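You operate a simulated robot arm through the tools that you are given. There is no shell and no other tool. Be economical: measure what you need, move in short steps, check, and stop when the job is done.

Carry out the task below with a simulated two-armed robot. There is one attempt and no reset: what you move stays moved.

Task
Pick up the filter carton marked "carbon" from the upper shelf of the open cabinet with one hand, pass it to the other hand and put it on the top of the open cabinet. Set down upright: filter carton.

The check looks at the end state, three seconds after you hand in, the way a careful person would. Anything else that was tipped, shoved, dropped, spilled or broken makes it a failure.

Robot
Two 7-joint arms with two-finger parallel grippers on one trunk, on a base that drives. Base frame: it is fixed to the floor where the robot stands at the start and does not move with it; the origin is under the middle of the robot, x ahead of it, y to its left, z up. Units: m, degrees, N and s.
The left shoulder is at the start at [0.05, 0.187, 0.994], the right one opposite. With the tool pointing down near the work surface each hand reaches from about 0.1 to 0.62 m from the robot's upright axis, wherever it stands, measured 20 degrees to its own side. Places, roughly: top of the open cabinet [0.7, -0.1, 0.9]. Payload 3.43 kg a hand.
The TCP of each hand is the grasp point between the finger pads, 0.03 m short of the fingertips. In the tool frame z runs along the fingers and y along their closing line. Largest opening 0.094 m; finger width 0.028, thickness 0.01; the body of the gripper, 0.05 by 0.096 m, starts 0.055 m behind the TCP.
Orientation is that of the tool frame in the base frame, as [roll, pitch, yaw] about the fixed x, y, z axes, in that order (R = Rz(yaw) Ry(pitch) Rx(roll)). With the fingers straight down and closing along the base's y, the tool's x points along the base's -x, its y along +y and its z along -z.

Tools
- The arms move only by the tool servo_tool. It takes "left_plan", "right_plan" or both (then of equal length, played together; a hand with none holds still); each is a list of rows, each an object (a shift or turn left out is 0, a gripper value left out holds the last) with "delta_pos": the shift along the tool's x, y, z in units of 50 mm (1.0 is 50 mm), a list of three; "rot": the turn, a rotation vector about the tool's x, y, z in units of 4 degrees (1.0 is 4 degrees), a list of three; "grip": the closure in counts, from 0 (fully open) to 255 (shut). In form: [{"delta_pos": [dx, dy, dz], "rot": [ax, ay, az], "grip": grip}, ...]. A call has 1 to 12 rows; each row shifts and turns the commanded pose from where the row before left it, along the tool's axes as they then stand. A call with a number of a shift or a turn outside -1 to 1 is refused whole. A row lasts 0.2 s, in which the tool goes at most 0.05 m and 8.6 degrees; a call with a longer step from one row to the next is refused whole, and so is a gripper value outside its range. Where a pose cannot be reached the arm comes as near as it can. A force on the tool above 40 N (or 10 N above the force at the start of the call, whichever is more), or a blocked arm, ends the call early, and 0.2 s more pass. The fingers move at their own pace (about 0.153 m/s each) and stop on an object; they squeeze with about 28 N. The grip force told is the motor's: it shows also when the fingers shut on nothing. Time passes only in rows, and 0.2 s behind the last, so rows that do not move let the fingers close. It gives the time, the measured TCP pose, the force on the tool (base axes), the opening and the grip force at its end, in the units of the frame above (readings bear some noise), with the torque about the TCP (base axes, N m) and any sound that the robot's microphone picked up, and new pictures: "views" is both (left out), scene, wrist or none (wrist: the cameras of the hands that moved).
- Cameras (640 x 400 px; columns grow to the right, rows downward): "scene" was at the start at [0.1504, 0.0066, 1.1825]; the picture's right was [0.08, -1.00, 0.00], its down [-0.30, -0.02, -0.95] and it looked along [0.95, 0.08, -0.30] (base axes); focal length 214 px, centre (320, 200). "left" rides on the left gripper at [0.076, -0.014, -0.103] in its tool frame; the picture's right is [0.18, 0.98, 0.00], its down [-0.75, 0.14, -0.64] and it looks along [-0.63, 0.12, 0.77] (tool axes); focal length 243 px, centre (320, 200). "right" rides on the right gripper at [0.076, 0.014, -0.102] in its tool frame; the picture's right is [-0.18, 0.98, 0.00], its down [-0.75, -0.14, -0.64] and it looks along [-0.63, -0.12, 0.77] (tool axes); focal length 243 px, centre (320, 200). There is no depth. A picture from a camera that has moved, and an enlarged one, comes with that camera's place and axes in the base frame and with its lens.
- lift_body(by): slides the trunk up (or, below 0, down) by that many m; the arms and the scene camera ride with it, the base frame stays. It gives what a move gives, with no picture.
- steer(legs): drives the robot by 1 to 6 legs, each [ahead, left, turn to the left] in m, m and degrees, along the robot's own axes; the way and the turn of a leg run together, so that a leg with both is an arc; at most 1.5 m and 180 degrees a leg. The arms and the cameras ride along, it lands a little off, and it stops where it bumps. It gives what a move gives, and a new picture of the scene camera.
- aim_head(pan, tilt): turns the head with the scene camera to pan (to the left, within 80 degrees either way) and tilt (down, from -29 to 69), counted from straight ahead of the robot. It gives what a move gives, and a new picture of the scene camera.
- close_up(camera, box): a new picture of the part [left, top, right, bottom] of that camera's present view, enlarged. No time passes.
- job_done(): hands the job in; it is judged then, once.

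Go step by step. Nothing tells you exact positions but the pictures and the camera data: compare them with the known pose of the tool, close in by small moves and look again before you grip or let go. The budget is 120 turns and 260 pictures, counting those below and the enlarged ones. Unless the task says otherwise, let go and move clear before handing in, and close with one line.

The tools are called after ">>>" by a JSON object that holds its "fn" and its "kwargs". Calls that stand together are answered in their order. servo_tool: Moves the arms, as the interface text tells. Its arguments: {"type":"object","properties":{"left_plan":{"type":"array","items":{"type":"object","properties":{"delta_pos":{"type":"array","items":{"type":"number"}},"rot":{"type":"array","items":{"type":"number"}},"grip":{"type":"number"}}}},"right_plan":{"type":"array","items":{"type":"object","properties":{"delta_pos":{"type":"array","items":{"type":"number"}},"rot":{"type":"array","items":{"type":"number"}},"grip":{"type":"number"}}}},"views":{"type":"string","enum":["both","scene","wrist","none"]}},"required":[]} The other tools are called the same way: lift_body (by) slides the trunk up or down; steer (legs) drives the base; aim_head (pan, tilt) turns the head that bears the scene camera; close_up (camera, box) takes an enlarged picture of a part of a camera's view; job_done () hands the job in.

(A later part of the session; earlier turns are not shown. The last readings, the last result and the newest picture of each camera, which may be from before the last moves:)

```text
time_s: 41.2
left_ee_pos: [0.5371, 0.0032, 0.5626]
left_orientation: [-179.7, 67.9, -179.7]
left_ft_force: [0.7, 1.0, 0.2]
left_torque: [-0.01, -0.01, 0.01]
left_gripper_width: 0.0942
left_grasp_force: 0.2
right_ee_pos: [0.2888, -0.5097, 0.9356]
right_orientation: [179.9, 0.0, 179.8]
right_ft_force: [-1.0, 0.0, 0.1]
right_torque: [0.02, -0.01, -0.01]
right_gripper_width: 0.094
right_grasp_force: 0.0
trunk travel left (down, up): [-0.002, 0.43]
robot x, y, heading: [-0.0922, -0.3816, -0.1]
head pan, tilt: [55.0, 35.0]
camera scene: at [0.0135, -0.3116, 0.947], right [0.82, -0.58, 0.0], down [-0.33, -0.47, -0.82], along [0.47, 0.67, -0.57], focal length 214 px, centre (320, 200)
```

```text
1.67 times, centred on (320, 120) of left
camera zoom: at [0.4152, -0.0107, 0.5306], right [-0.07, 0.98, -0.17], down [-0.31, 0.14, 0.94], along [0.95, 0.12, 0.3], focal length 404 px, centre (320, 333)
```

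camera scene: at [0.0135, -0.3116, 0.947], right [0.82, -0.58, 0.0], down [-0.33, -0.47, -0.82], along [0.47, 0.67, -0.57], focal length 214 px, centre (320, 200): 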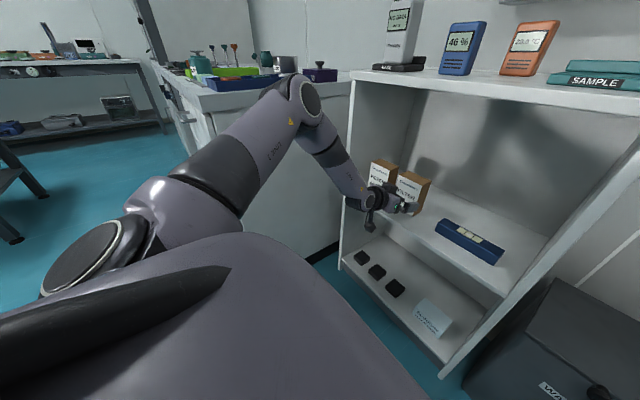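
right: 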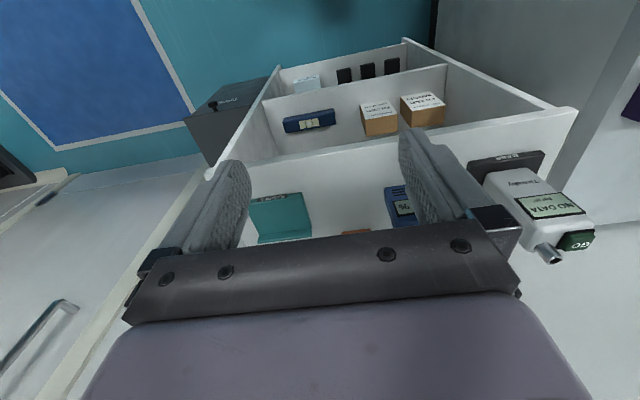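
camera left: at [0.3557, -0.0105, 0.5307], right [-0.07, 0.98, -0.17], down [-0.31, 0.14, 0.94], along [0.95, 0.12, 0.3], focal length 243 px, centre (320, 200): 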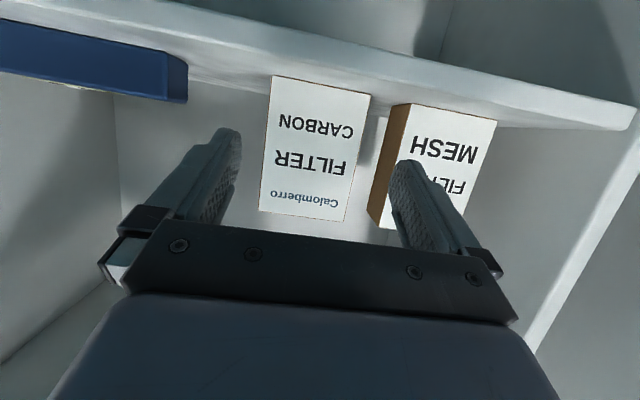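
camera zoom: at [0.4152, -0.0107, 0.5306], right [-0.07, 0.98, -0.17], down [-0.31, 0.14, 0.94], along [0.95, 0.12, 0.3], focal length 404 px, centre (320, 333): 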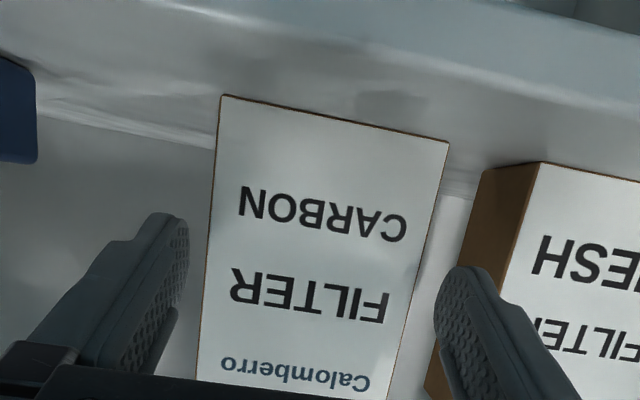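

The pads straddle the carton symmetrically, so I'll drive the last 5 cm in.

>>> {"fn": "steer", "kwargs": {"legs": [[0.05, 0, 0]]}}

>>> {"fn": "close_up", "kwargs": {"camera": "left", "box": [160, 0, 480, 240]}}

```text
time_s: 42.1
left_ee_pos: [0.5862, 0.0031, 0.5629]
left_orientation: [-179.6, 68.0, -179.6]
left_ft_force: [-0.5, 0.6, -0.4]
left_torque: [0.05, 0.01, 0.05]
left_gripper_width: 0.0938
left_grasp_force: 0.1
right_ee_pos: [0.3374, -0.5109, 0.936]
right_orientation: [179.7, 0.0, 179.8]
right_ft_force: [-0.3, -0.3, -0.2]
right_torque: [0.0, 0.0, 0.01]
right_gripper_width: 0.0942
right_grasp_force: 0.0
trunk travel left (down, up): [-0.002, 0.43]
robot x, y, heading: [-0.0465, -0.3804, 0.1]
head pan, tilt: [55.0, 35.0]
camera scene: at [0.0622, -0.3118, 0.947], right [0.82, -0.58, 0.0], down [-0.33, -0.47, -0.82], along [0.47, 0.67, -0.57], focal length 214 px, centre (320, 200)
```

scene: 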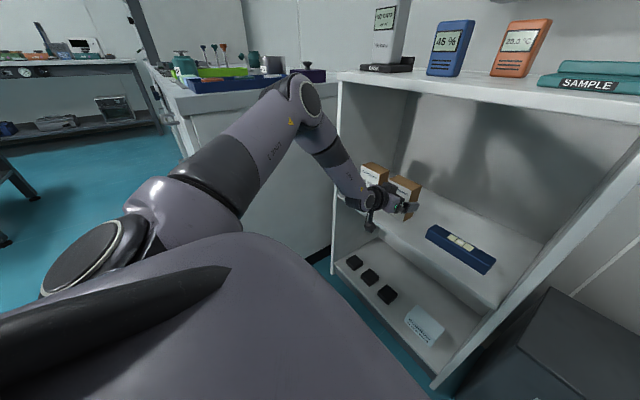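

```text
1.67 times, centred on (320, 120) of left
camera zoom: at [0.4639, -0.0109, 0.5306], right [-0.07, 0.98, -0.17], down [-0.31, 0.14, 0.94], along [0.95, 0.12, 0.3], focal length 404 px, centre (320, 333)
```

zoom: 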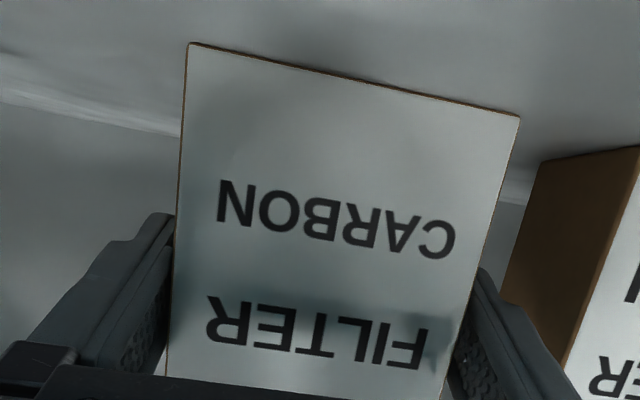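

The pads are on both sides of the carton with no contact force. Closing the grip now.

>>> {"fn": "servo_tool", "kwargs": {"left_plan": [{"grip": 255}, {"grip": 255}, {"grip": 255}], "views": "none"}}

```text
time_s: 42.9
left_ee_pos: [0.5854, 0.0023, 0.5627]
left_orientation: [-179.6, 67.9, -179.5]
left_ft_force: [0.6, -0.3, 0.2]
left_torque: [0.05, -0.05, -0.01]
left_gripper_width: 0.0886
left_grasp_force: 28.0
right_ee_pos: [0.3371, -0.5114, 0.9363]
right_orientation: [179.9, 0.0, 179.9]
right_ft_force: [0.1, 0.3, -0.3]
right_torque: [-0.02, -0.02, -0.02]
right_gripper_width: 0.0942
right_grasp_force: 0.1
trunk travel left (down, up): [-0.002, 0.43]
robot x, y, heading: [-0.0462, -0.3819, -0.2]
head pan, tilt: [55.0, 35.0]
```

Gripped at a width of 0.0886. I'll lift with the trunk and then back out.

>>> {"fn": "lift_body", "kwargs": {"by": 0.04}}

>>> {"fn": "steer", "kwargs": {"legs": [[-0.28, 0, 0]]}}

```text
time_s: 43.8
left_ee_pos: [0.5868, 0.0026, 0.603]
left_orientation: [-179.6, 67.8, -179.6]
left_ft_force: [0.2, 0.0, -1.0]
left_torque: [-0.01, 0.02, -0.03]
left_gripper_width: 0.0889
left_grasp_force: 28.1
right_ee_pos: [0.3369, -0.5114, 0.9758]
right_orientation: [179.9, 0.0, 179.9]
right_ft_force: [0.1, 0.5, 0.0]
right_torque: [0.01, 0.02, 0.01]
right_gripper_width: 0.0941
right_grasp_force: 0.0
trunk travel left (down, up): [-0.042, 0.39]
robot x, y, heading: [-0.0483, -0.3806, 0.1]
head pan, tilt: [55.0, 35.0]
```

```text
time_s: 45.7
left_ee_pos: [0.3047, 0.0014, 0.6035]
left_orientation: [-179.6, 67.8, -179.6]
left_ft_force: [0.9, 0.1, -1.5]
left_torque: [0.01, 0.01, -0.01]
left_gripper_width: 0.0889
left_grasp_force: 28.2
right_ee_pos: [0.0569, -0.5098, 0.9748]
right_orientation: [179.9, 0.0, 179.8]
right_ft_force: [-0.2, 0.6, 0.2]
right_torque: [0.03, 0.01, 0.01]
right_gripper_width: 0.094
right_grasp_force: 0.0
trunk travel left (down, up): [-0.042, 0.39]
robot x, y, heading: [-0.3255, -0.3811, -0.2]
head pan, tilt: [55.0, 35.0]
camera scene: at [-0.2187, -0.3111, 0.9869], right [0.82, -0.58, 0.0], down [-0.33, -0.47, -0.82], along [0.47, 0.67, -0.57], focal length 214 px, centre (320, 200)
```

scene: 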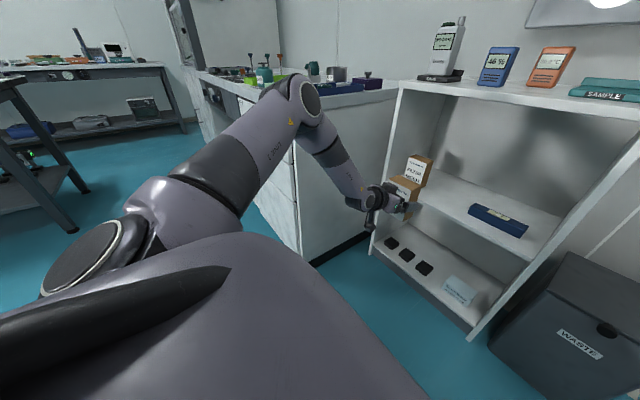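

The carton is out and held. For the pass I'll raise it and turn it about 40° toward the robot's right, so the right hand can take it from above by its front and back faces.

>>> {"fn": "servo_tool", "kwargs": {"left_plan": [{"delta_pos": [-0.637, 0, -0.653]}, {"delta_pos": [-0.637, 0, -0.653]}, {"delta_pos": [-0.637, 0, -0.653]}, {"delta_pos": [-0.637, 0, -0.653]}, {"delta_pos": [-0.637, 0, -0.653]}, {"delta_pos": [-0.637, 0, -0.653]}], "views": "none"}}

>>> {"fn": "servo_tool", "kwargs": {"left_plan": [{"rot": [0.927, 0, 0.375]}, {"rot": [0.927, 0, 0.375]}, {"rot": [0.927, 0, 0.375]}, {"rot": [0.927, 0, 0.375]}, {"rot": [0.927, 0, 0.375]}, {"rot": [0.927, 0, 0.375]}, {"rot": [0.927, 0, 0.375]}, {"rot": [0.927, 0, 0.375]}, {"rot": [0.927, 0, 0.375]}, {"rot": [0.927, 0, 0.375]}], "views": "none"}}

>>> {"fn": "aim_head", "kwargs": {"pan": 15, "tilt": 35}}

```text
time_s: 47.1
left_ee_pos: [0.1962, -0.0018, 0.8534]
left_orientation: [-179.4, 67.7, -179.6]
left_ft_force: [-0.6, -0.8, -1.5]
left_torque: [-0.03, 0.03, 0.0]
left_gripper_width: 0.0889
left_grasp_force: 28.0
right_ee_pos: [0.0563, -0.5107, 0.9763]
right_orientation: [179.9, 0.0, 179.7]
right_ft_force: [-1.1, -0.3, -0.1]
right_torque: [0.0, 0.0, -0.01]
right_gripper_width: 0.0941
right_grasp_force: 0.0
trunk travel left (down, up): [-0.042, 0.39]
robot x, y, heading: [-0.3223, -0.3831, -0.3]
head pan, tilt: [55.0, 35.0]
```

```text
time_s: 49.3
left_ee_pos: [0.1967, 0.0037, 0.8528]
left_orientation: [-179.4, 67.9, 140.5]
left_ft_force: [-0.5, 1.0, -1.9]
left_torque: [0.02, 0.05, 0.01]
left_gripper_width: 0.0891
left_grasp_force: 28.2
right_ee_pos: [0.0558, -0.5098, 0.9761]
right_orientation: [179.9, 0.0, 179.7]
right_ft_force: [-0.4, -0.7, -0.3]
right_torque: [0.04, 0.03, -0.02]
right_gripper_width: 0.094
right_grasp_force: 0.0
trunk travel left (down, up): [-0.042, 0.39]
robot x, y, heading: [-0.3276, -0.3839, -0.2]
head pan, tilt: [55.0, 35.0]
```

```text
time_s: 50.4
left_ee_pos: [0.1957, 0.0042, 0.8533]
left_orientation: [-179.6, 67.9, 140.5]
left_ft_force: [-0.2, -0.1, -1.6]
left_torque: [0.01, 0.03, 0.0]
left_gripper_width: 0.0891
left_grasp_force: 28.2
right_ee_pos: [0.0558, -0.5106, 0.9756]
right_orientation: [180.0, 0.0, 179.8]
right_ft_force: [0.4, -0.3, 0.6]
right_torque: [-0.02, -0.03, 0.01]
right_gripper_width: 0.0942
right_grasp_force: 0.0
trunk travel left (down, up): [-0.042, 0.39]
robot x, y, heading: [-0.3257, -0.3841, -0.1]
head pan, tilt: [15.0, 35.0]
camera scene: at [-0.1844, -0.3605, 0.9869], right [0.26, -0.97, 0.0], down [-0.55, -0.15, -0.82], along [0.79, 0.21, -0.57], focal length 214 px, centre (320, 200)
```

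scene: 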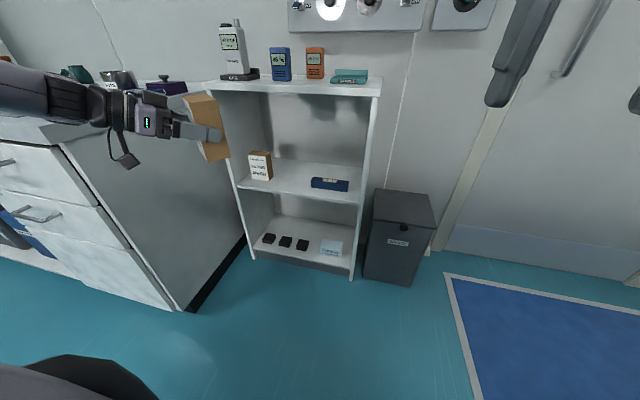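

>>> {"fn": "servo_tool", "kwargs": {"left_plan": [{"delta_pos": [-0.163, -0.709, 0.403]}, {"delta_pos": [-0.163, -0.709, 0.403]}, {"delta_pos": [-0.163, -0.709, 0.403]}, {"delta_pos": [-0.163, -0.709, 0.403]}, {"delta_pos": [-0.163, -0.709, 0.403]}, {"delta_pos": [-0.163, -0.709, 0.403]}, {"delta_pos": [-0.163, -0.709, 0.403]}, {}, {}, {}, {}, {}], "right_plan": [{"delta_pos": [0, 0, -0.2], "rot": [0, 0, -1]}, {"delta_pos": [0, 0, -0.2], "rot": [0, 0, -1]}, {"delta_pos": [0, 0, -0.2], "rot": [0, 0, -1]}, {"delta_pos": [0, 0, -0.2], "rot": [0, 0, -1]}, {"delta_pos": [0, 0, -0.2], "rot": [0, 0, -1]}, {"rot": [0, 0, -1]}, {"rot": [0, 0, -1]}, {"rot": [0, 0, -1]}, {"rot": [0, 0, -1]}, {"rot": [0, 0, -1]}, {"rot": [0, 0, -1]}, {"rot": [0, 0, -1]}], "views": "both"}}

```text
time_s: 53.0
left_ee_pos: [0.156, -0.2824, 0.8553]
left_orientation: [-179.5, 68.0, 140.4]
left_ft_force: [0.3, -0.7, -1.5]
left_torque: [0.01, 0.05, 0.0]
left_gripper_width: 0.089
left_grasp_force: 28.1
right_ee_pos: [0.0452, -0.5061, 1.0097]
right_orientation: [179.8, 0.2, -132.4]
right_ft_force: [-0.3, 0.0, 0.1]
right_torque: [-0.02, 0.0, 0.01]
right_gripper_width: 0.0942
right_grasp_force: 0.1
right hand out of reach, approached as far as the arm can: row 11, 12
trunk travel left (down, up): [-0.042, 0.39]
robot x, y, heading: [-0.3245, -0.3816, -0.3]
head pan, tilt: [15.0, 35.0]
camera scene: at [-0.1844, -0.3606, 0.9869], right [0.26, -0.97, 0.0], down [-0.55, -0.15, -0.82], along [0.79, 0.21, -0.57], focal length 214 px, centre (320, 200)
camera right: at [-0.0169, -0.5527, 1.1118], right [-0.6, 0.8, 0.0], down [0.61, 0.46, 0.64], along [0.51, 0.39, -0.76], focal length 243 px, centre (320, 200)
camera left: at [0.0524, -0.2141, 0.8223], right [0.58, 0.8, -0.17], down [-0.15, 0.31, 0.94], along [0.8, -0.52, 0.3], focal length 243 px, centre (320, 200)
```

scene: 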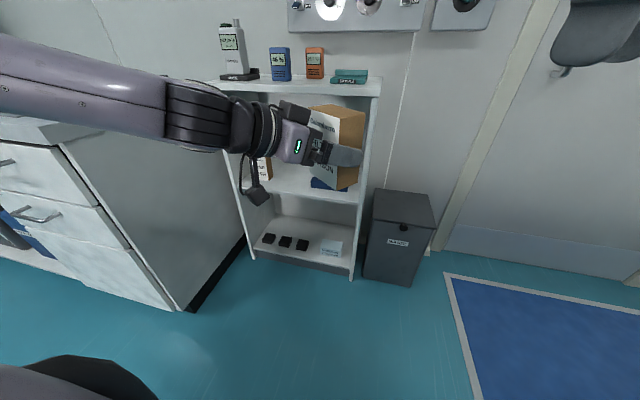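
right: 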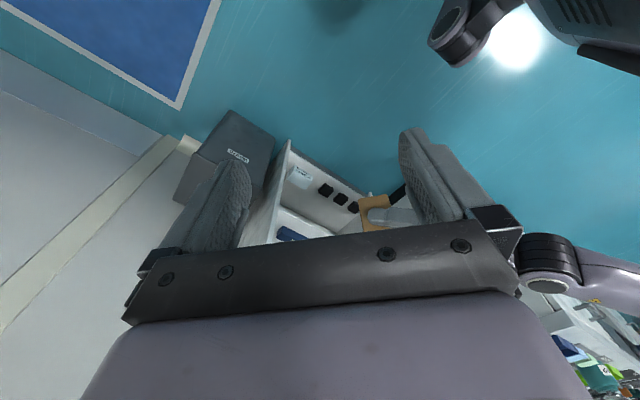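
left: 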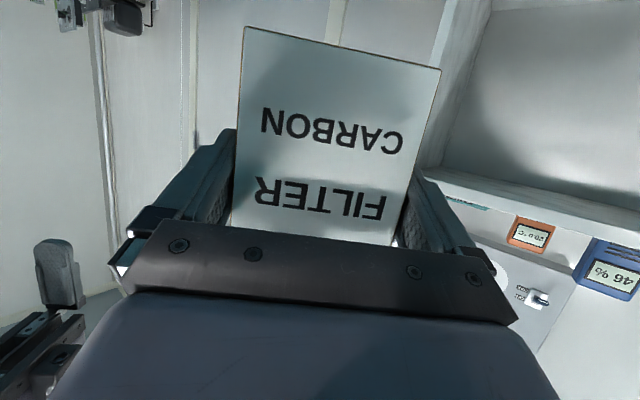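

Right yaw reached its limit near the needed angle, so I'll turn the carton 8° more with the left hand and ease the right back to match. Then I'll hover the right hand over the carton, partly closed.

>>> {"fn": "servo_tool", "kwargs": {"left_plan": [{"rot": [0.927, 0, 0.375]}, {"rot": [0.927, 0, 0.375]}, {}, {}, {}, {}, {}, {}], "right_plan": [{"rot": [0, 0, 1], "grip": 65}, {"rot": [0, 0, 0.3]}, {"delta_pos": [-0.775, 0.255, 0.167]}, {"delta_pos": [-0.775, 0.255, 0.167]}, {"delta_pos": [-0.775, 0.255, 0.167]}, {"delta_pos": [-0.775, 0.255, 0.167]}, {"delta_pos": [-0.775, 0.255, 0.167]}, {"delta_pos": [-0.775, 0.255, 0.167]}], "views": "both"}}

```text
time_s: 54.8
left_ee_pos: [0.1544, -0.284, 0.8555]
left_orientation: [-179.5, 68.0, 132.4]
left_ft_force: [0.3, -0.5, -1.0]
left_torque: [0.01, 0.03, -0.03]
left_gripper_width: 0.089
left_grasp_force: 28.0
right_ee_pos: [0.1285, -0.3518, 0.9473]
right_orientation: [178.8, 1.5, -139.3]
right_ft_force: [0.3, -0.1, 0.0]
right_torque: [-0.03, 0.02, -0.01]
right_gripper_width: 0.0701
right_grasp_force: 0.0
right hand out of reach, approached as far as the arm can: row 5, 6, 7, 8
trunk travel left (down, up): [-0.042, 0.39]
robot x, y, heading: [-0.3261, -0.3837, -0.2]
head pan, tilt: [15.0, 35.0]
camera scene: at [-0.1844, -0.3606, 0.9869], right [0.26, -0.97, 0.0], down [-0.55, -0.15, -0.82], along [0.79, 0.21, -0.57], focal length 214 px, centre (320, 200)
camera right: at [0.0612, -0.3946, 1.0479], right [-0.5, 0.87, 0.03], down [0.66, 0.36, 0.66], along [0.56, 0.35, -0.75], focal length 243 px, centre (320, 200)
camera left: at [0.0624, -0.201, 0.8222], right [0.68, 0.71, -0.17], down [-0.1, 0.33, 0.94], along [0.72, -0.62, 0.3], focal length 243 px, centre (320, 200)
```

scene: 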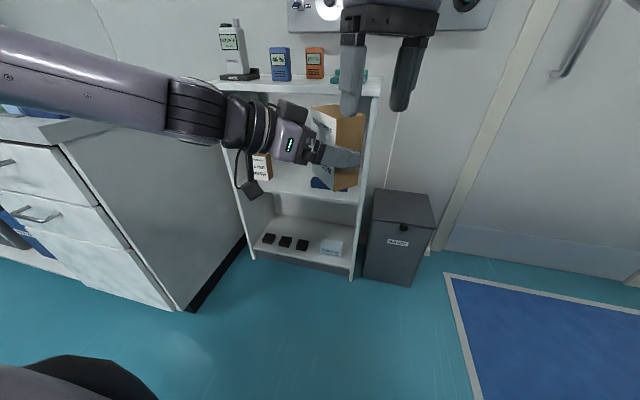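
right: 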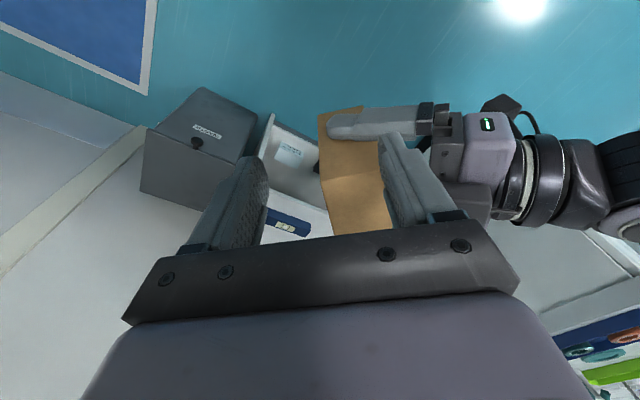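
left: 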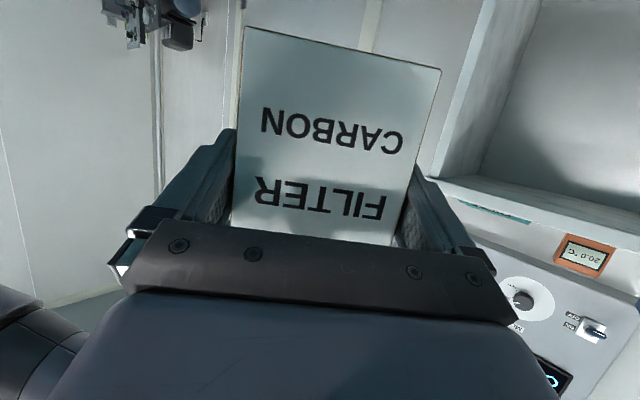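

The right arm can't reach that far inward at this height. I'll lift it clear, then bring the carton further right and 0.1 m higher with the left.

>>> {"fn": "servo_tool", "kwargs": {"left_plan": [{}, {}, {}, {}, {"delta_pos": [-0.63, -0.405, 0.223]}, {"delta_pos": [-0.63, -0.405, 0.223]}, {"delta_pos": [-0.63, -0.405, 0.223]}, {"delta_pos": [-0.63, -0.405, 0.223]}, {}], "right_plan": [{"delta_pos": [0.375, -0.205, -0.7]}, {"delta_pos": [0.375, -0.205, -0.7]}, {"delta_pos": [0.375, -0.205, -0.7]}, {"delta_pos": [0.375, -0.205, -0.7]}, {"delta_pos": [0, 0, -0.5]}, {"delta_pos": [0, 0, -0.5]}, {}, {}, {}], "views": "both"}}

```text
time_s: 56.8
left_ee_pos: [0.1541, -0.3826, 0.9466]
left_orientation: [-179.4, 68.0, 132.6]
left_ft_force: [0.1, 0.9, -1.5]
left_torque: [0.04, 0.03, 0.01]
left_gripper_width: 0.0891
left_grasp_force: 27.6
left hand out of reach, approached as far as the arm can: row 8
right_ee_pos: [0.0343, -0.4317, 1.0384]
right_orientation: [179.9, 0.2, -137.4]
right_ft_force: [-0.1, -0.4, 0.3]
right_torque: [-0.01, -0.02, -0.02]
right_gripper_width: 0.07
right_grasp_force: 0.1
right hand out of reach, approached as far as the arm can: row 1, 2, 3, 4, 5, 6
trunk travel left (down, up): [-0.042, 0.39]
robot x, y, heading: [-0.3275, -0.3841, -0.2]
head pan, tilt: [15.0, 35.0]
camera scene: at [-0.1844, -0.3605, 0.9869], right [0.26, -0.97, 0.0], down [-0.55, -0.15, -0.82], along [0.79, 0.21, -0.57], focal length 214 px, centre (320, 200)
camera right: at [-0.0322, -0.472, 1.1402], right [-0.53, 0.85, 0.0], down [0.65, 0.4, 0.64], along [0.55, 0.34, -0.77], focal length 243 px, centre (320, 200)
camera left: at [0.0621, -0.2997, 0.9144], right [0.68, 0.71, -0.17], down [-0.1, 0.33, 0.94], along [0.72, -0.62, 0.3], focal length 243 px, centre (320, 200)
```

scene: 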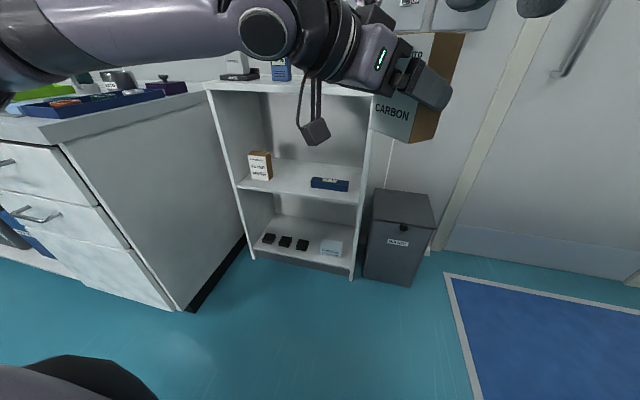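
right: 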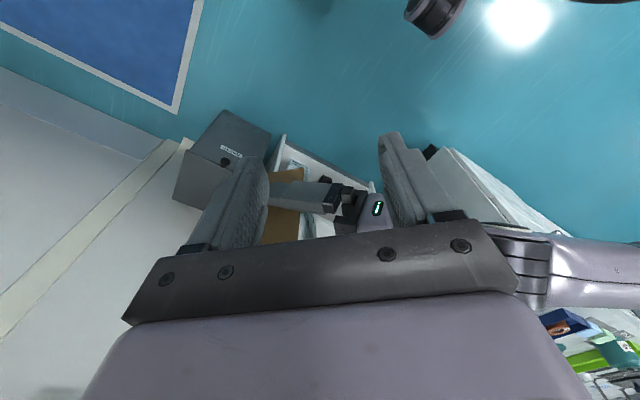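
left: 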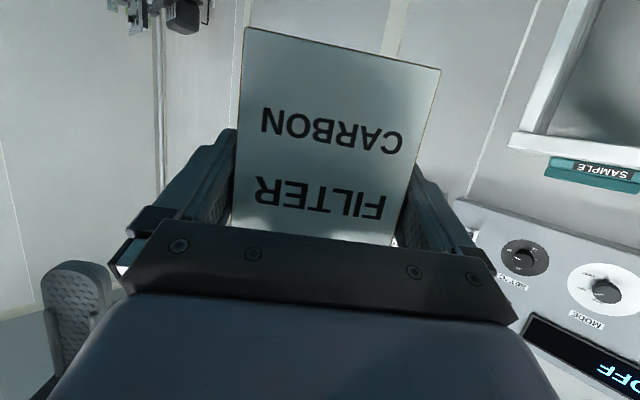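

The right hand is most comfortable with its original orientation, so I'll have the left point the carton fully to the right instead, with the right hand turned back to closing along y. First, the right retreats and un-rotates while the left turns.

>>> {"fn": "servo_tool", "kwargs": {"left_plan": [{}, {}, {}, {}, {"rot": [0.9, 0, 0.364]}, {"rot": [0.9, 0, 0.364]}, {"rot": [0.9, 0, 0.364]}, {"rot": [0.9, 0, 0.364]}, {"rot": [0.9, 0, 0.364]}, {"rot": [0.9, 0, 0.364]}, {"rot": [0.9, 0, 0.364]}, {"rot": [0.9, 0, 0.364]}], "right_plan": [{"delta_pos": [0.51, -0.55, 0]}, {"delta_pos": [0.51, -0.55, 0]}, {"delta_pos": [0.51, -0.55, 0]}, {"delta_pos": [0.51, -0.55, 0]}, {"rot": [0, 0, 1]}, {"rot": [0, 0, 1]}, {"rot": [0, 0, 1]}, {"rot": [0, 0, 1]}, {"rot": [0, 0, 1]}, {"rot": [0, 0, 1]}, {"rot": [0, 0, 1]}, {"rot": [0, 0, 1]}], "views": "none"}}

>>> {"fn": "servo_tool", "kwargs": {"left_plan": [{"rot": [0.9, 0, 0.364]}, {"rot": [0.9, 0, 0.364]}, {"rot": [0.9, 0, 0.364]}], "right_plan": [{"rot": [0, 0, 1]}, {"rot": [0, 0, 1]}, {"rot": [0, 0, 0.65]}], "views": "scene"}}

```text
time_s: 59.4
left_ee_pos: [0.1539, -0.383, 0.9441]
left_orientation: [-179.6, 68.3, 101.2]
left_ft_force: [0.1, 0.4, -2.0]
left_torque: [0.01, 0.0, -0.01]
left_gripper_width: 0.0891
left_grasp_force: 28.1
right_ee_pos: [0.0211, -0.5729, 1.0148]
right_orientation: [179.9, 0.1, -169.5]
right_ft_force: [-0.1, 0.4, 0.3]
right_torque: [0.02, 0.02, 0.02]
right_gripper_width: 0.0699
right_grasp_force: 0.0
right hand out of reach, approached as far as the arm can: row 2, 3, 4
trunk travel left (down, up): [-0.042, 0.39]
robot x, y, heading: [-0.3313, -0.3827, -0.1]
head pan, tilt: [15.0, 35.0]
```

```text
time_s: 60.2
left_ee_pos: [0.1531, -0.3546, 0.9499]
left_orientation: [-179.9, 68.1, 89.3]
left_ft_force: [0.1, -0.1, -1.6]
left_torque: [0.01, -0.02, -0.01]
left_gripper_width: 0.0889
left_grasp_force: 27.9
left hand out of reach, approached as far as the arm can: row 1, 2, 3
right_ee_pos: [0.0211, -0.5725, 1.0148]
right_orientation: [179.9, 0.0, 179.8]
right_ft_force: [0.5, 0.2, -0.6]
right_torque: [-0.02, 0.01, 0.0]
right_gripper_width: 0.0701
right_grasp_force: 0.1
trunk travel left (down, up): [-0.042, 0.39]
robot x, y, heading: [-0.3284, -0.3832, -0.4]
head pan, tilt: [15.0, 35.0]
camera scene: at [-0.1844, -0.3606, 0.9869], right [0.26, -0.97, 0.0], down [-0.55, -0.15, -0.82], along [0.79, 0.21, -0.57], focal length 214 px, centre (320, 200)
```

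scene: 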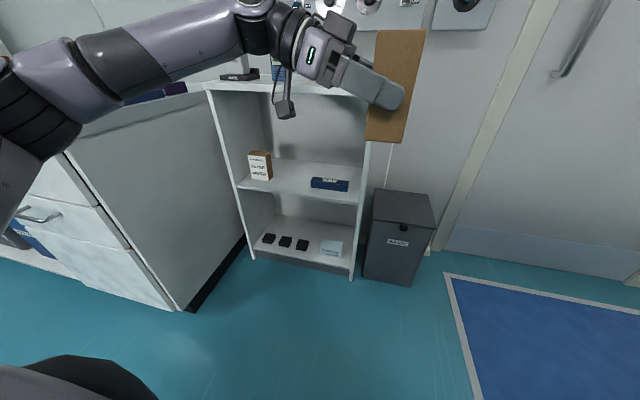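

The carton now points right. I'll raise the right hand and move it over the carton.

>>> {"fn": "servo_tool", "kwargs": {"right_plan": [{"delta_pos": [0, 0, -0.65]}, {"delta_pos": [0, 0, -0.65]}, {"delta_pos": [-0.44, 0.68, 0]}, {"delta_pos": [-0.44, 0.68, 0]}, {"delta_pos": [-0.44, 0.68, 0]}, {"delta_pos": [-0.44, 0.68, 0]}], "views": "both"}}

```text
time_s: 61.6
left_ee_pos: [0.1534, -0.3565, 0.9492]
left_orientation: [-179.8, 68.1, 89.5]
left_ft_force: [0.1, -0.1, -1.5]
left_torque: [0.06, 0.0, 0.02]
left_gripper_width: 0.0888
left_grasp_force: 28.0
right_ee_pos: [0.0929, -0.4429, 1.0255]
right_orientation: [179.9, 0.2, 179.8]
right_ft_force: [0.1, 0.5, 0.3]
right_torque: [0.0, -0.01, -0.01]
right_gripper_width: 0.0703
right_grasp_force: 0.0
right hand out of reach, approached as far as the arm can: row 2, 4, 5, 6
trunk travel left (down, up): [-0.042, 0.39]
robot x, y, heading: [-0.3271, -0.3815, -0.1]
head pan, tilt: [15.0, 35.0]
camera scene: at [-0.1844, -0.3606, 0.9869], right [0.26, -0.97, 0.0], down [-0.55, -0.15, -0.82], along [0.79, 0.21, -0.57], focal length 214 px, centre (320, 200)
camera right: at [0.0162, -0.4284, 1.1286], right [0.19, 0.98, 0.0], down [0.75, -0.14, 0.64], along [0.63, -0.12, -0.77], focal length 243 px, centre (320, 200)
```

scene: 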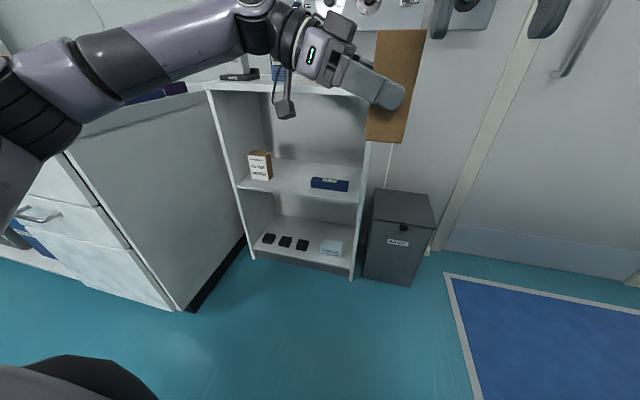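
right: 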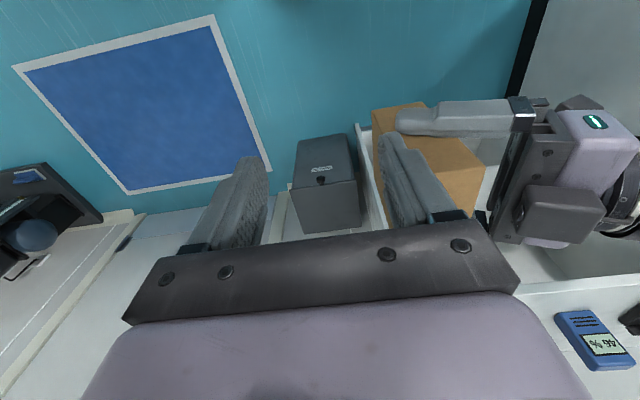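

The right hand is near its upper limit, so I'll lower the carton 8 cm and bring the right hand across at its current height.

>>> {"fn": "servo_tool", "kwargs": {"left_plan": [{"delta_pos": [0.742, 0, 0.3]}, {"delta_pos": [0.742, 0, 0.3]}, {}, {}, {}], "right_plan": [{}, {}, {"delta_pos": [-0.4, 0.5, 0.3]}, {"delta_pos": [-0.4, 0.5, 0.3]}, {"delta_pos": [-0.4, 0.5, 0.2]}], "views": "both"}}

```text
time_s: 62.8
left_ee_pos: [0.1508, -0.3581, 0.8688]
left_orientation: [-180.0, 67.7, 89.5]
left_ft_force: [0.6, 0.1, -0.9]
left_torque: [0.02, -0.01, 0.0]
left_gripper_width: 0.0889
left_grasp_force: 28.1
left hand out of reach, approached as far as the arm can: row 2
right_ee_pos: [0.1264, -0.4018, 0.9991]
right_orientation: [178.1, 2.0, 178.8]
right_ft_force: [-0.2, 0.0, 1.1]
right_torque: [-0.03, 0.0, 0.01]
right_gripper_width: 0.0699
right_grasp_force: 0.0
right hand out of reach, approached as far as the arm can: row 4, 5
trunk travel left (down, up): [-0.042, 0.39]
robot x, y, heading: [-0.3253, -0.3815, -0.1]
head pan, tilt: [15.0, 35.0]
camera scene: at [-0.1844, -0.3605, 0.9869], right [0.26, -0.97, 0.0], down [-0.55, -0.15, -0.82], along [0.79, 0.21, -0.57], focal length 214 px, centre (320, 200)
camera right: at [0.0466, -0.3903, 1.1001], right [0.2, 0.98, 0.04], down [0.73, -0.18, 0.66], along [0.65, -0.11, -0.75], focal length 243 px, centre (320, 200)
camera left: at [0.1389, -0.2337, 0.8373], right [0.98, 0.06, -0.17], down [0.14, 0.31, 0.94], along [0.11, -0.95, 0.29], focal length 243 px, centre (320, 200)
```

scene: 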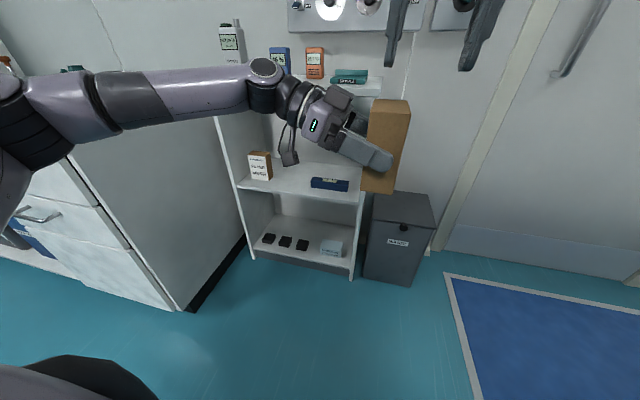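
right: 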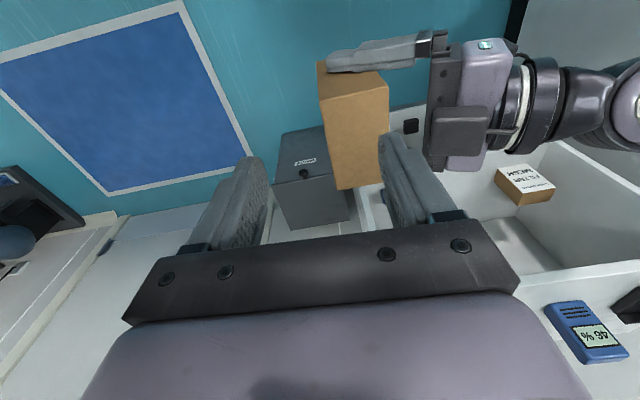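
left: 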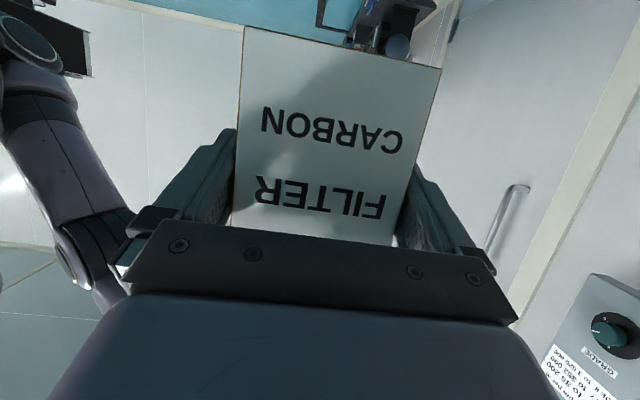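

>>> {"fn": "servo_tool", "kwargs": {"left_plan": [{"delta_pos": [0, -0.5, 0]}, {"delta_pos": [0, -0.5, 0]}, {}], "views": "none"}}

```text
time_s: 63.6
left_ee_pos: [0.1, -0.356, 0.8697]
left_orientation: [-179.7, 68.1, 89.5]
left_ft_force: [-0.7, 0.5, -2.5]
left_torque: [0.05, 0.01, 0.0]
left_gripper_width: 0.0891
left_grasp_force: 28.4
right_ee_pos: [0.1269, -0.4048, 0.9978]
right_orientation: [178.0, 1.5, 178.6]
right_ft_force: [1.2, -0.4, 0.1]
right_torque: [0.0, -0.01, 0.0]
right_gripper_width: 0.07
right_grasp_force: 0.0
trunk travel left (down, up): [-0.042, 0.39]
robot x, y, heading: [-0.3284, -0.3851, -0.4]
head pan, tilt: [15.0, 35.0]
```

>>> {"fn": "servo_tool", "kwargs": {"right_plan": [{"delta_pos": [0.27, 0.35, 0.2], "rot": [0.5, 0.37, -0.22]}, {"delta_pos": [0.27, 0.35, 0.2]}, {}], "views": "both"}}

```text
time_s: 64.4
left_ee_pos: [0.0986, -0.3565, 0.8678]
left_orientation: [-179.9, 68.1, 89.4]
left_ft_force: [0.7, 0.2, -0.9]
left_torque: [-0.01, 0.01, 0.02]
left_gripper_width: 0.0889
left_grasp_force: 27.9
right_ee_pos: [0.107, -0.3713, 0.9663]
right_orientation: [-179.5, -1.6, 179.2]
right_ft_force: [-0.4, -0.4, 0.5]
right_torque: [0.02, 0.01, 0.0]
right_gripper_width: 0.0701
right_grasp_force: 0.0
trunk travel left (down, up): [-0.042, 0.39]
robot x, y, heading: [-0.3276, -0.3808, 0.0]
head pan, tilt: [15.0, 35.0]
camera scene: at [-0.1844, -0.3605, 0.9869], right [0.26, -0.97, 0.0], down [-0.55, -0.15, -0.82], along [0.79, 0.21, -0.57], focal length 214 px, centre (320, 200)
camera right: at [0.0331, -0.3548, 1.0711], right [0.2, 0.98, -0.01], down [0.77, -0.15, 0.62], along [0.61, -0.13, -0.78], focal length 243 px, centre (320, 200)
```

scene: 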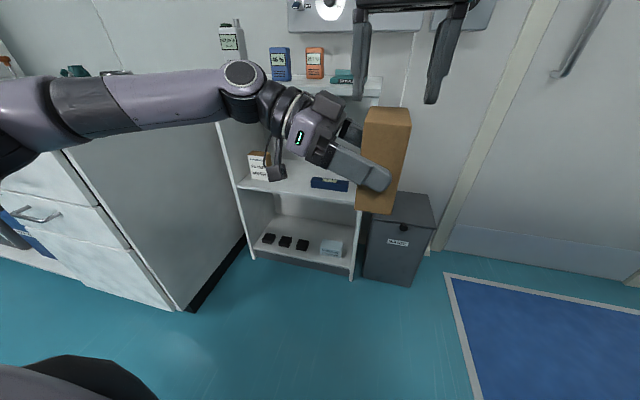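
right: 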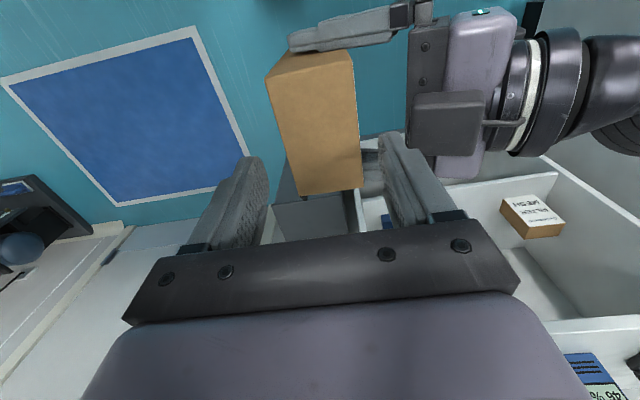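

The carton top is centred at (0.100, -0.368) and about 0.046 deep, and the right hand sits about 6 cm above it. I'll correct the small tilt and offset, narrow the fingers, and descend to straddle the front and back faces.

>>> {"fn": "servo_tool", "kwargs": {"right_plan": [{"delta_pos": [0.14, 0.06, 0], "rot": [-0.1, -0.4, 0], "grip": 81}, {}, {"delta_pos": [0, 0, 0.3]}, {"delta_pos": [0, 0, 0.3]}], "views": "both"}}

```text
time_s: 65.6
left_ee_pos: [0.1009, -0.3542, 0.8627]
left_orientation: [-178.4, 67.5, 90.9]
left_ft_force: [-0.3, 1.3, -1.2]
left_torque: [0.01, -0.01, 0.01]
left_gripper_width: 0.0894
left_grasp_force: 27.7
right_ee_pos: [0.0918, -0.3578, 0.9323]
right_orientation: [-178.4, 0.3, -179.4]
right_ft_force: [0.0, -0.9, 0.2]
right_torque: [-0.09, 0.07, -0.04]
right_gripper_width: 0.0633
right_grasp_force: 0.1
trunk travel left (down, up): [-0.042, 0.39]
robot x, y, heading: [-0.3267, -0.3804, -0.1]
head pan, tilt: [15.0, 35.0]
stopped in row 4 (left hand): the force on the tool passed its limit at 41 N (the readings are from after the stop); the commanded pose is now the measured one
camera scene: at [-0.1843, -0.3606, 0.9869], right [0.26, -0.97, 0.0], down [-0.55, -0.15, -0.82], along [0.79, 0.21, -0.57], focal length 214 px, centre (320, 200)
camera right: at [0.0147, -0.3414, 1.034], right [0.17, 0.98, -0.03], down [0.75, -0.12, 0.65], along [0.64, -0.13, -0.76], focal length 243 px, centre (320, 200)
```

scene: 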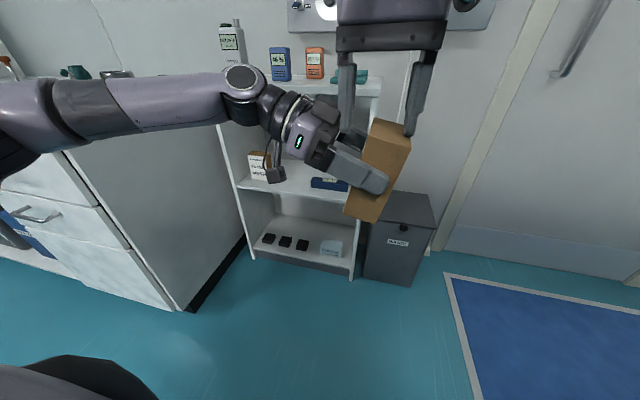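
right: 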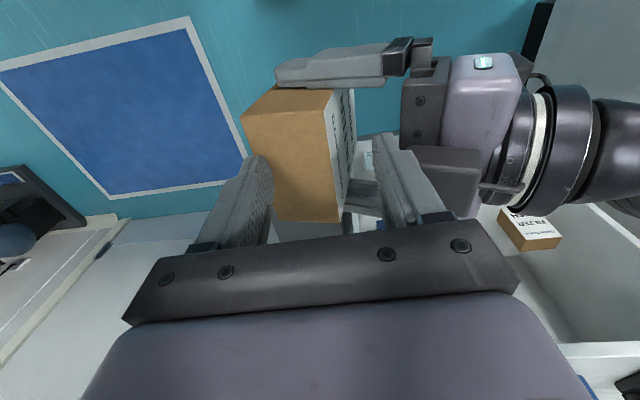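

The right finger touched the carton's top edge and tilted it in the left grip. I'll lift the right hand off and look.

>>> {"fn": "servo_tool", "kwargs": {"right_plan": [{"delta_pos": [0, 0, -0.5]}, {"delta_pos": [0, 0, -0.5]}, {}], "views": "both"}}

>>> {"fn": "close_up", "kwargs": {"camera": "scene", "box": [220, 20, 480, 240]}}

>>> {"fn": "close_up", "kwargs": {"camera": "left", "box": [120, 0, 520, 260]}}

```text
time_s: 66.4
left_ee_pos: [0.1011, -0.3542, 0.8634]
left_orientation: [-178.5, 67.4, 90.8]
left_ft_force: [-0.3, -0.3, -0.8]
left_torque: [0.03, 0.01, 0.02]
left_gripper_width: 0.0886
left_grasp_force: 27.5
right_ee_pos: [0.0914, -0.3648, 0.9968]
right_orientation: [-179.8, 1.3, 179.7]
right_ft_force: [-0.8, 0.4, 0.0]
right_torque: [0.05, -0.04, -0.03]
right_gripper_width: 0.0643
right_grasp_force: 0.0
trunk travel left (down, up): [-0.042, 0.39]
robot x, y, heading: [-0.3311, -0.3808, -0.3]
head pan, tilt: [15.0, 35.0]
camera scene: at [-0.1844, -0.3606, 0.9869], right [0.26, -0.97, 0.0], down [-0.55, -0.15, -0.82], along [0.79, 0.21, -0.57], focal length 214 px, centre (320, 200)
camera right: at [0.0133, -0.3505, 1.0975], right [0.19, 0.98, 0.0], down [0.74, -0.14, 0.66], along [0.65, -0.12, -0.75], focal length 243 px, centre (320, 200)
```

scene: 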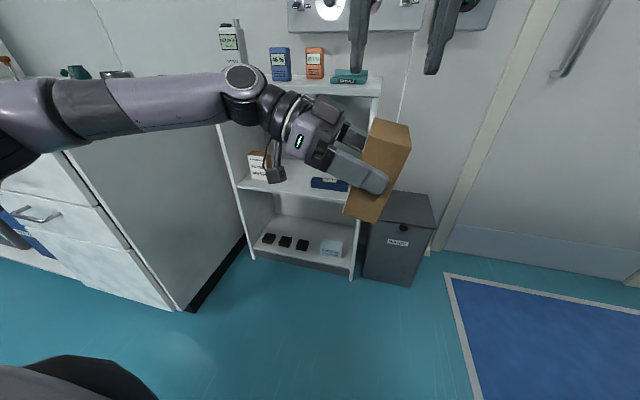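
right: 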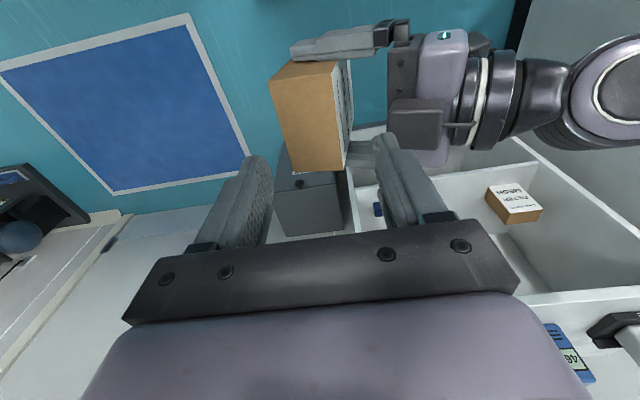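

```text
1.82 times, centred on (350, 130) of scene
camera zoom: at [-0.1844, -0.3606, 0.9869], right [0.26, -0.97, 0.0], down [-0.55, -0.15, -0.82], along [0.79, 0.21, -0.57], focal length 390 px, centre (266, 327)
```

zoom: 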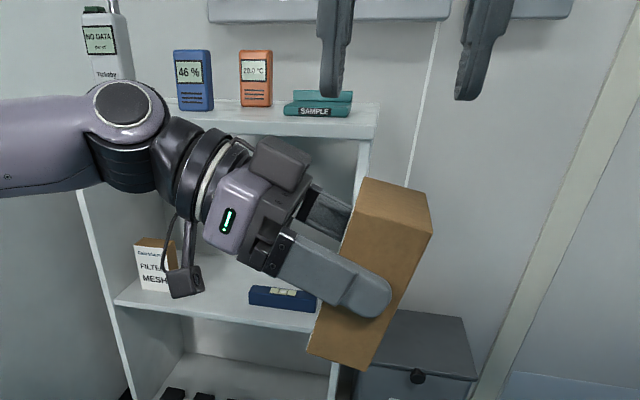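

```text
1.54 times, centred on (320, 130) of left
camera zoom: at [0.0894, -0.2293, 0.8311], right [0.98, 0.06, -0.18], down [0.15, 0.3, 0.94], along [0.11, -0.95, 0.29], focal length 373 px, centre (320, 308)
```

zoom: 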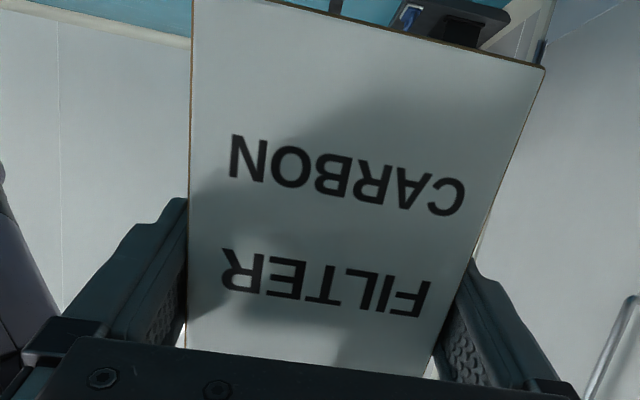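

The carton slipped about 11° about the finger axis but is still firmly held. I'll level it by flattening the left hand by that amount and look again.

>>> {"fn": "servo_tool", "kwargs": {"left_plan": [{"rot": [0, -1, 0]}, {"rot": [0, -1, 0]}, {"rot": [0, -0.75, 0]}, {}], "views": "none"}}

>>> {"fn": "close_up", "kwargs": {"camera": "scene", "box": [220, 20, 480, 240]}}

>>> {"fn": "close_up", "kwargs": {"camera": "right", "box": [200, 0, 520, 220]}}

```text
time_s: 67.4
left_ee_pos: [0.0897, -0.3553, 0.8746]
left_orientation: [-178.9, 73.5, 91.2]
left_ft_force: [-0.1, -0.5, -1.0]
left_torque: [0.02, -0.02, -0.01]
left_gripper_width: 0.0893
left_grasp_force: 27.8
left hand out of reach, approached as far as the arm can: row 2, 3
right_ee_pos: [0.0933, -0.3674, 0.9951]
right_orientation: [-179.8, 1.1, 179.6]
right_ft_force: [0.2, 0.2, 1.1]
right_torque: [-0.01, 0.0, -0.01]
right_gripper_width: 0.0642
right_grasp_force: 0.1
trunk travel left (down, up): [-0.042, 0.39]
robot x, y, heading: [-0.3276, -0.3796, -0.3]
head pan, tilt: [15.0, 35.0]
```

```text
1.82 times, centred on (350, 130) of scene
camera zoom: at [-0.1844, -0.3606, 0.9869], right [0.26, -0.97, 0.0], down [-0.55, -0.15, -0.82], along [0.79, 0.21, -0.57], focal length 390 px, centre (266, 327)
```

zoom: 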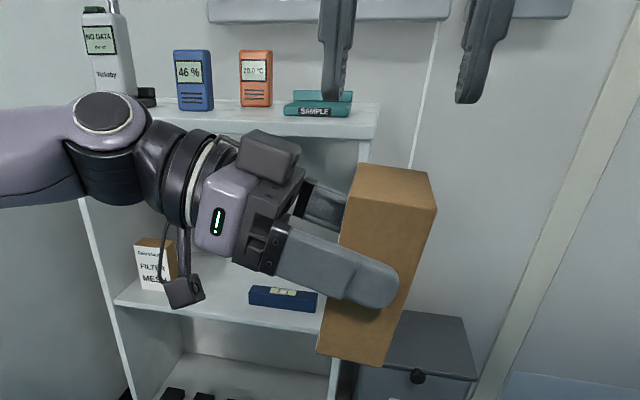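

```text
1.82 times, centred on (360, 110) of right
camera zoom: at [0.0152, -0.351, 1.0958], right [0.19, 0.98, 0.0], down [0.74, -0.14, 0.66], along [0.65, -0.13, -0.75], focal length 441 px, centre (247, 364)
```

zoom: 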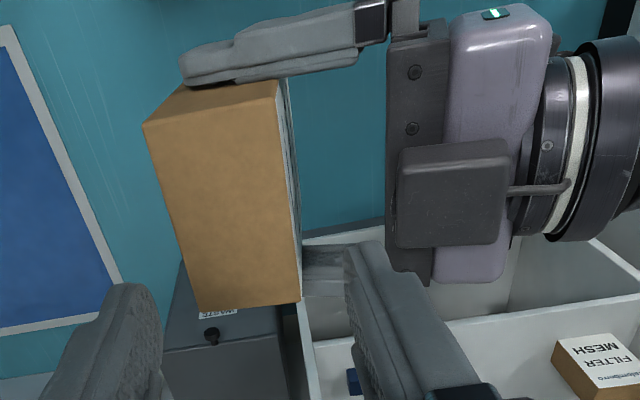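

The carton is now only about 4° off upright (left hand at its limit), with its top centre at (0.0895, -0.372, 0.918). I'll tilt the right hand to match, re-centre, and descend partway to check.

>>> {"fn": "servo_tool", "kwargs": {"right_plan": [{"delta_pos": [0.08, -0.19, 0], "rot": [-1, 0.2, 0], "grip": 70}, {"delta_pos": [0, 0, 0.4]}, {}, {}], "views": "none"}}

>>> {"fn": "close_up", "kwargs": {"camera": "right", "box": [160, 0, 480, 220]}}

>>> {"fn": "close_up", "kwargs": {"camera": "scene", "box": [280, 0, 480, 160]}}

```text
time_s: 68.4
left_ee_pos: [0.0888, -0.355, 0.8758]
left_orientation: [-178.9, 73.5, 91.2]
left_ft_force: [0.2, 0.6, -1.7]
left_torque: [0.01, -0.02, -0.02]
left_gripper_width: 0.089
left_grasp_force: 27.9
right_ee_pos: [0.0895, -0.3656, 0.9615]
right_orientation: [177.5, -0.5, -179.4]
right_ft_force: [-0.3, 0.4, 0.5]
right_torque: [0.01, -0.01, 0.0]
right_gripper_width: 0.068
right_grasp_force: 0.1
trunk travel left (down, up): [-0.042, 0.39]
robot x, y, heading: [-0.3249, -0.3815, -0.1]
head pan, tilt: [15.0, 35.0]
```

```text
1.82 times, centred on (320, 110) of right
camera zoom: at [0.0132, -0.3566, 1.0656], right [0.17, 0.98, 0.04], down [0.76, -0.16, 0.63], along [0.63, -0.08, -0.78], focal length 441 px, centre (320, 364)
```

zoom: 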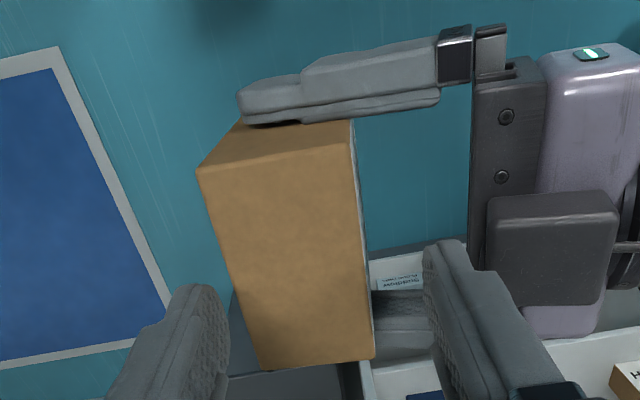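

```text
2.50 times, centred on (380, 80) of scene
camera zoom: at [-0.1844, -0.3606, 0.9869], right [0.26, -0.97, 0.0], down [-0.55, -0.15, -0.82], along [0.79, 0.21, -0.57], focal length 536 px, centre (170, 500)
```

zoom: 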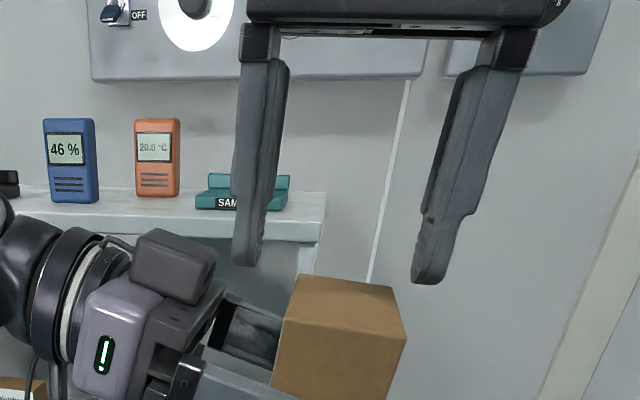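

The fingers sit about 5–6 mm too far left relative to the carton. I'll shift that much and re-check before descending.

>>> {"fn": "servo_tool", "kwargs": {"right_plan": [{"delta_pos": [0, -0.13, 0], "rot": [-0.3, 0, 0]}, {"delta_pos": [0, 0, 0.1]}, {}], "views": "none"}}

>>> {"fn": "close_up", "kwargs": {"camera": "scene", "box": [280, 0, 480, 160]}}

```text
time_s: 69.2
left_ee_pos: [0.0894, -0.3555, 0.8753]
left_orientation: [-178.9, 73.5, 91.2]
left_ft_force: [1.0, 0.2, -0.7]
left_torque: [0.02, 0.0, 0.0]
left_gripper_width: 0.0888
left_grasp_force: 28.3
right_ee_pos: [0.0878, -0.372, 0.9571]
right_orientation: [176.2, -0.5, -179.3]
right_ft_force: [-0.5, 0.9, -0.1]
right_torque: [0.0, 0.0, 0.0]
right_gripper_width: 0.0682
right_grasp_force: 0.1
trunk travel left (down, up): [-0.042, 0.39]
robot x, y, heading: [-0.3278, -0.3826, -0.3]
head pan, tilt: [15.0, 35.0]
```

```text
2.50 times, centred on (380, 80) of scene
camera zoom: at [-0.1844, -0.3606, 0.9869], right [0.26, -0.97, 0.0], down [-0.55, -0.15, -0.82], along [0.79, 0.21, -0.57], focal length 536 px, centre (170, 500)
```

zoom: 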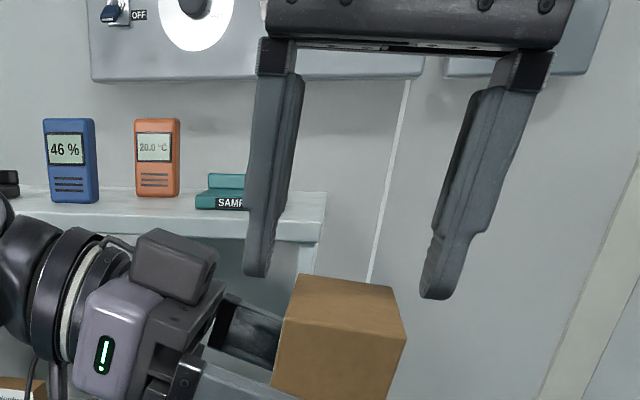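

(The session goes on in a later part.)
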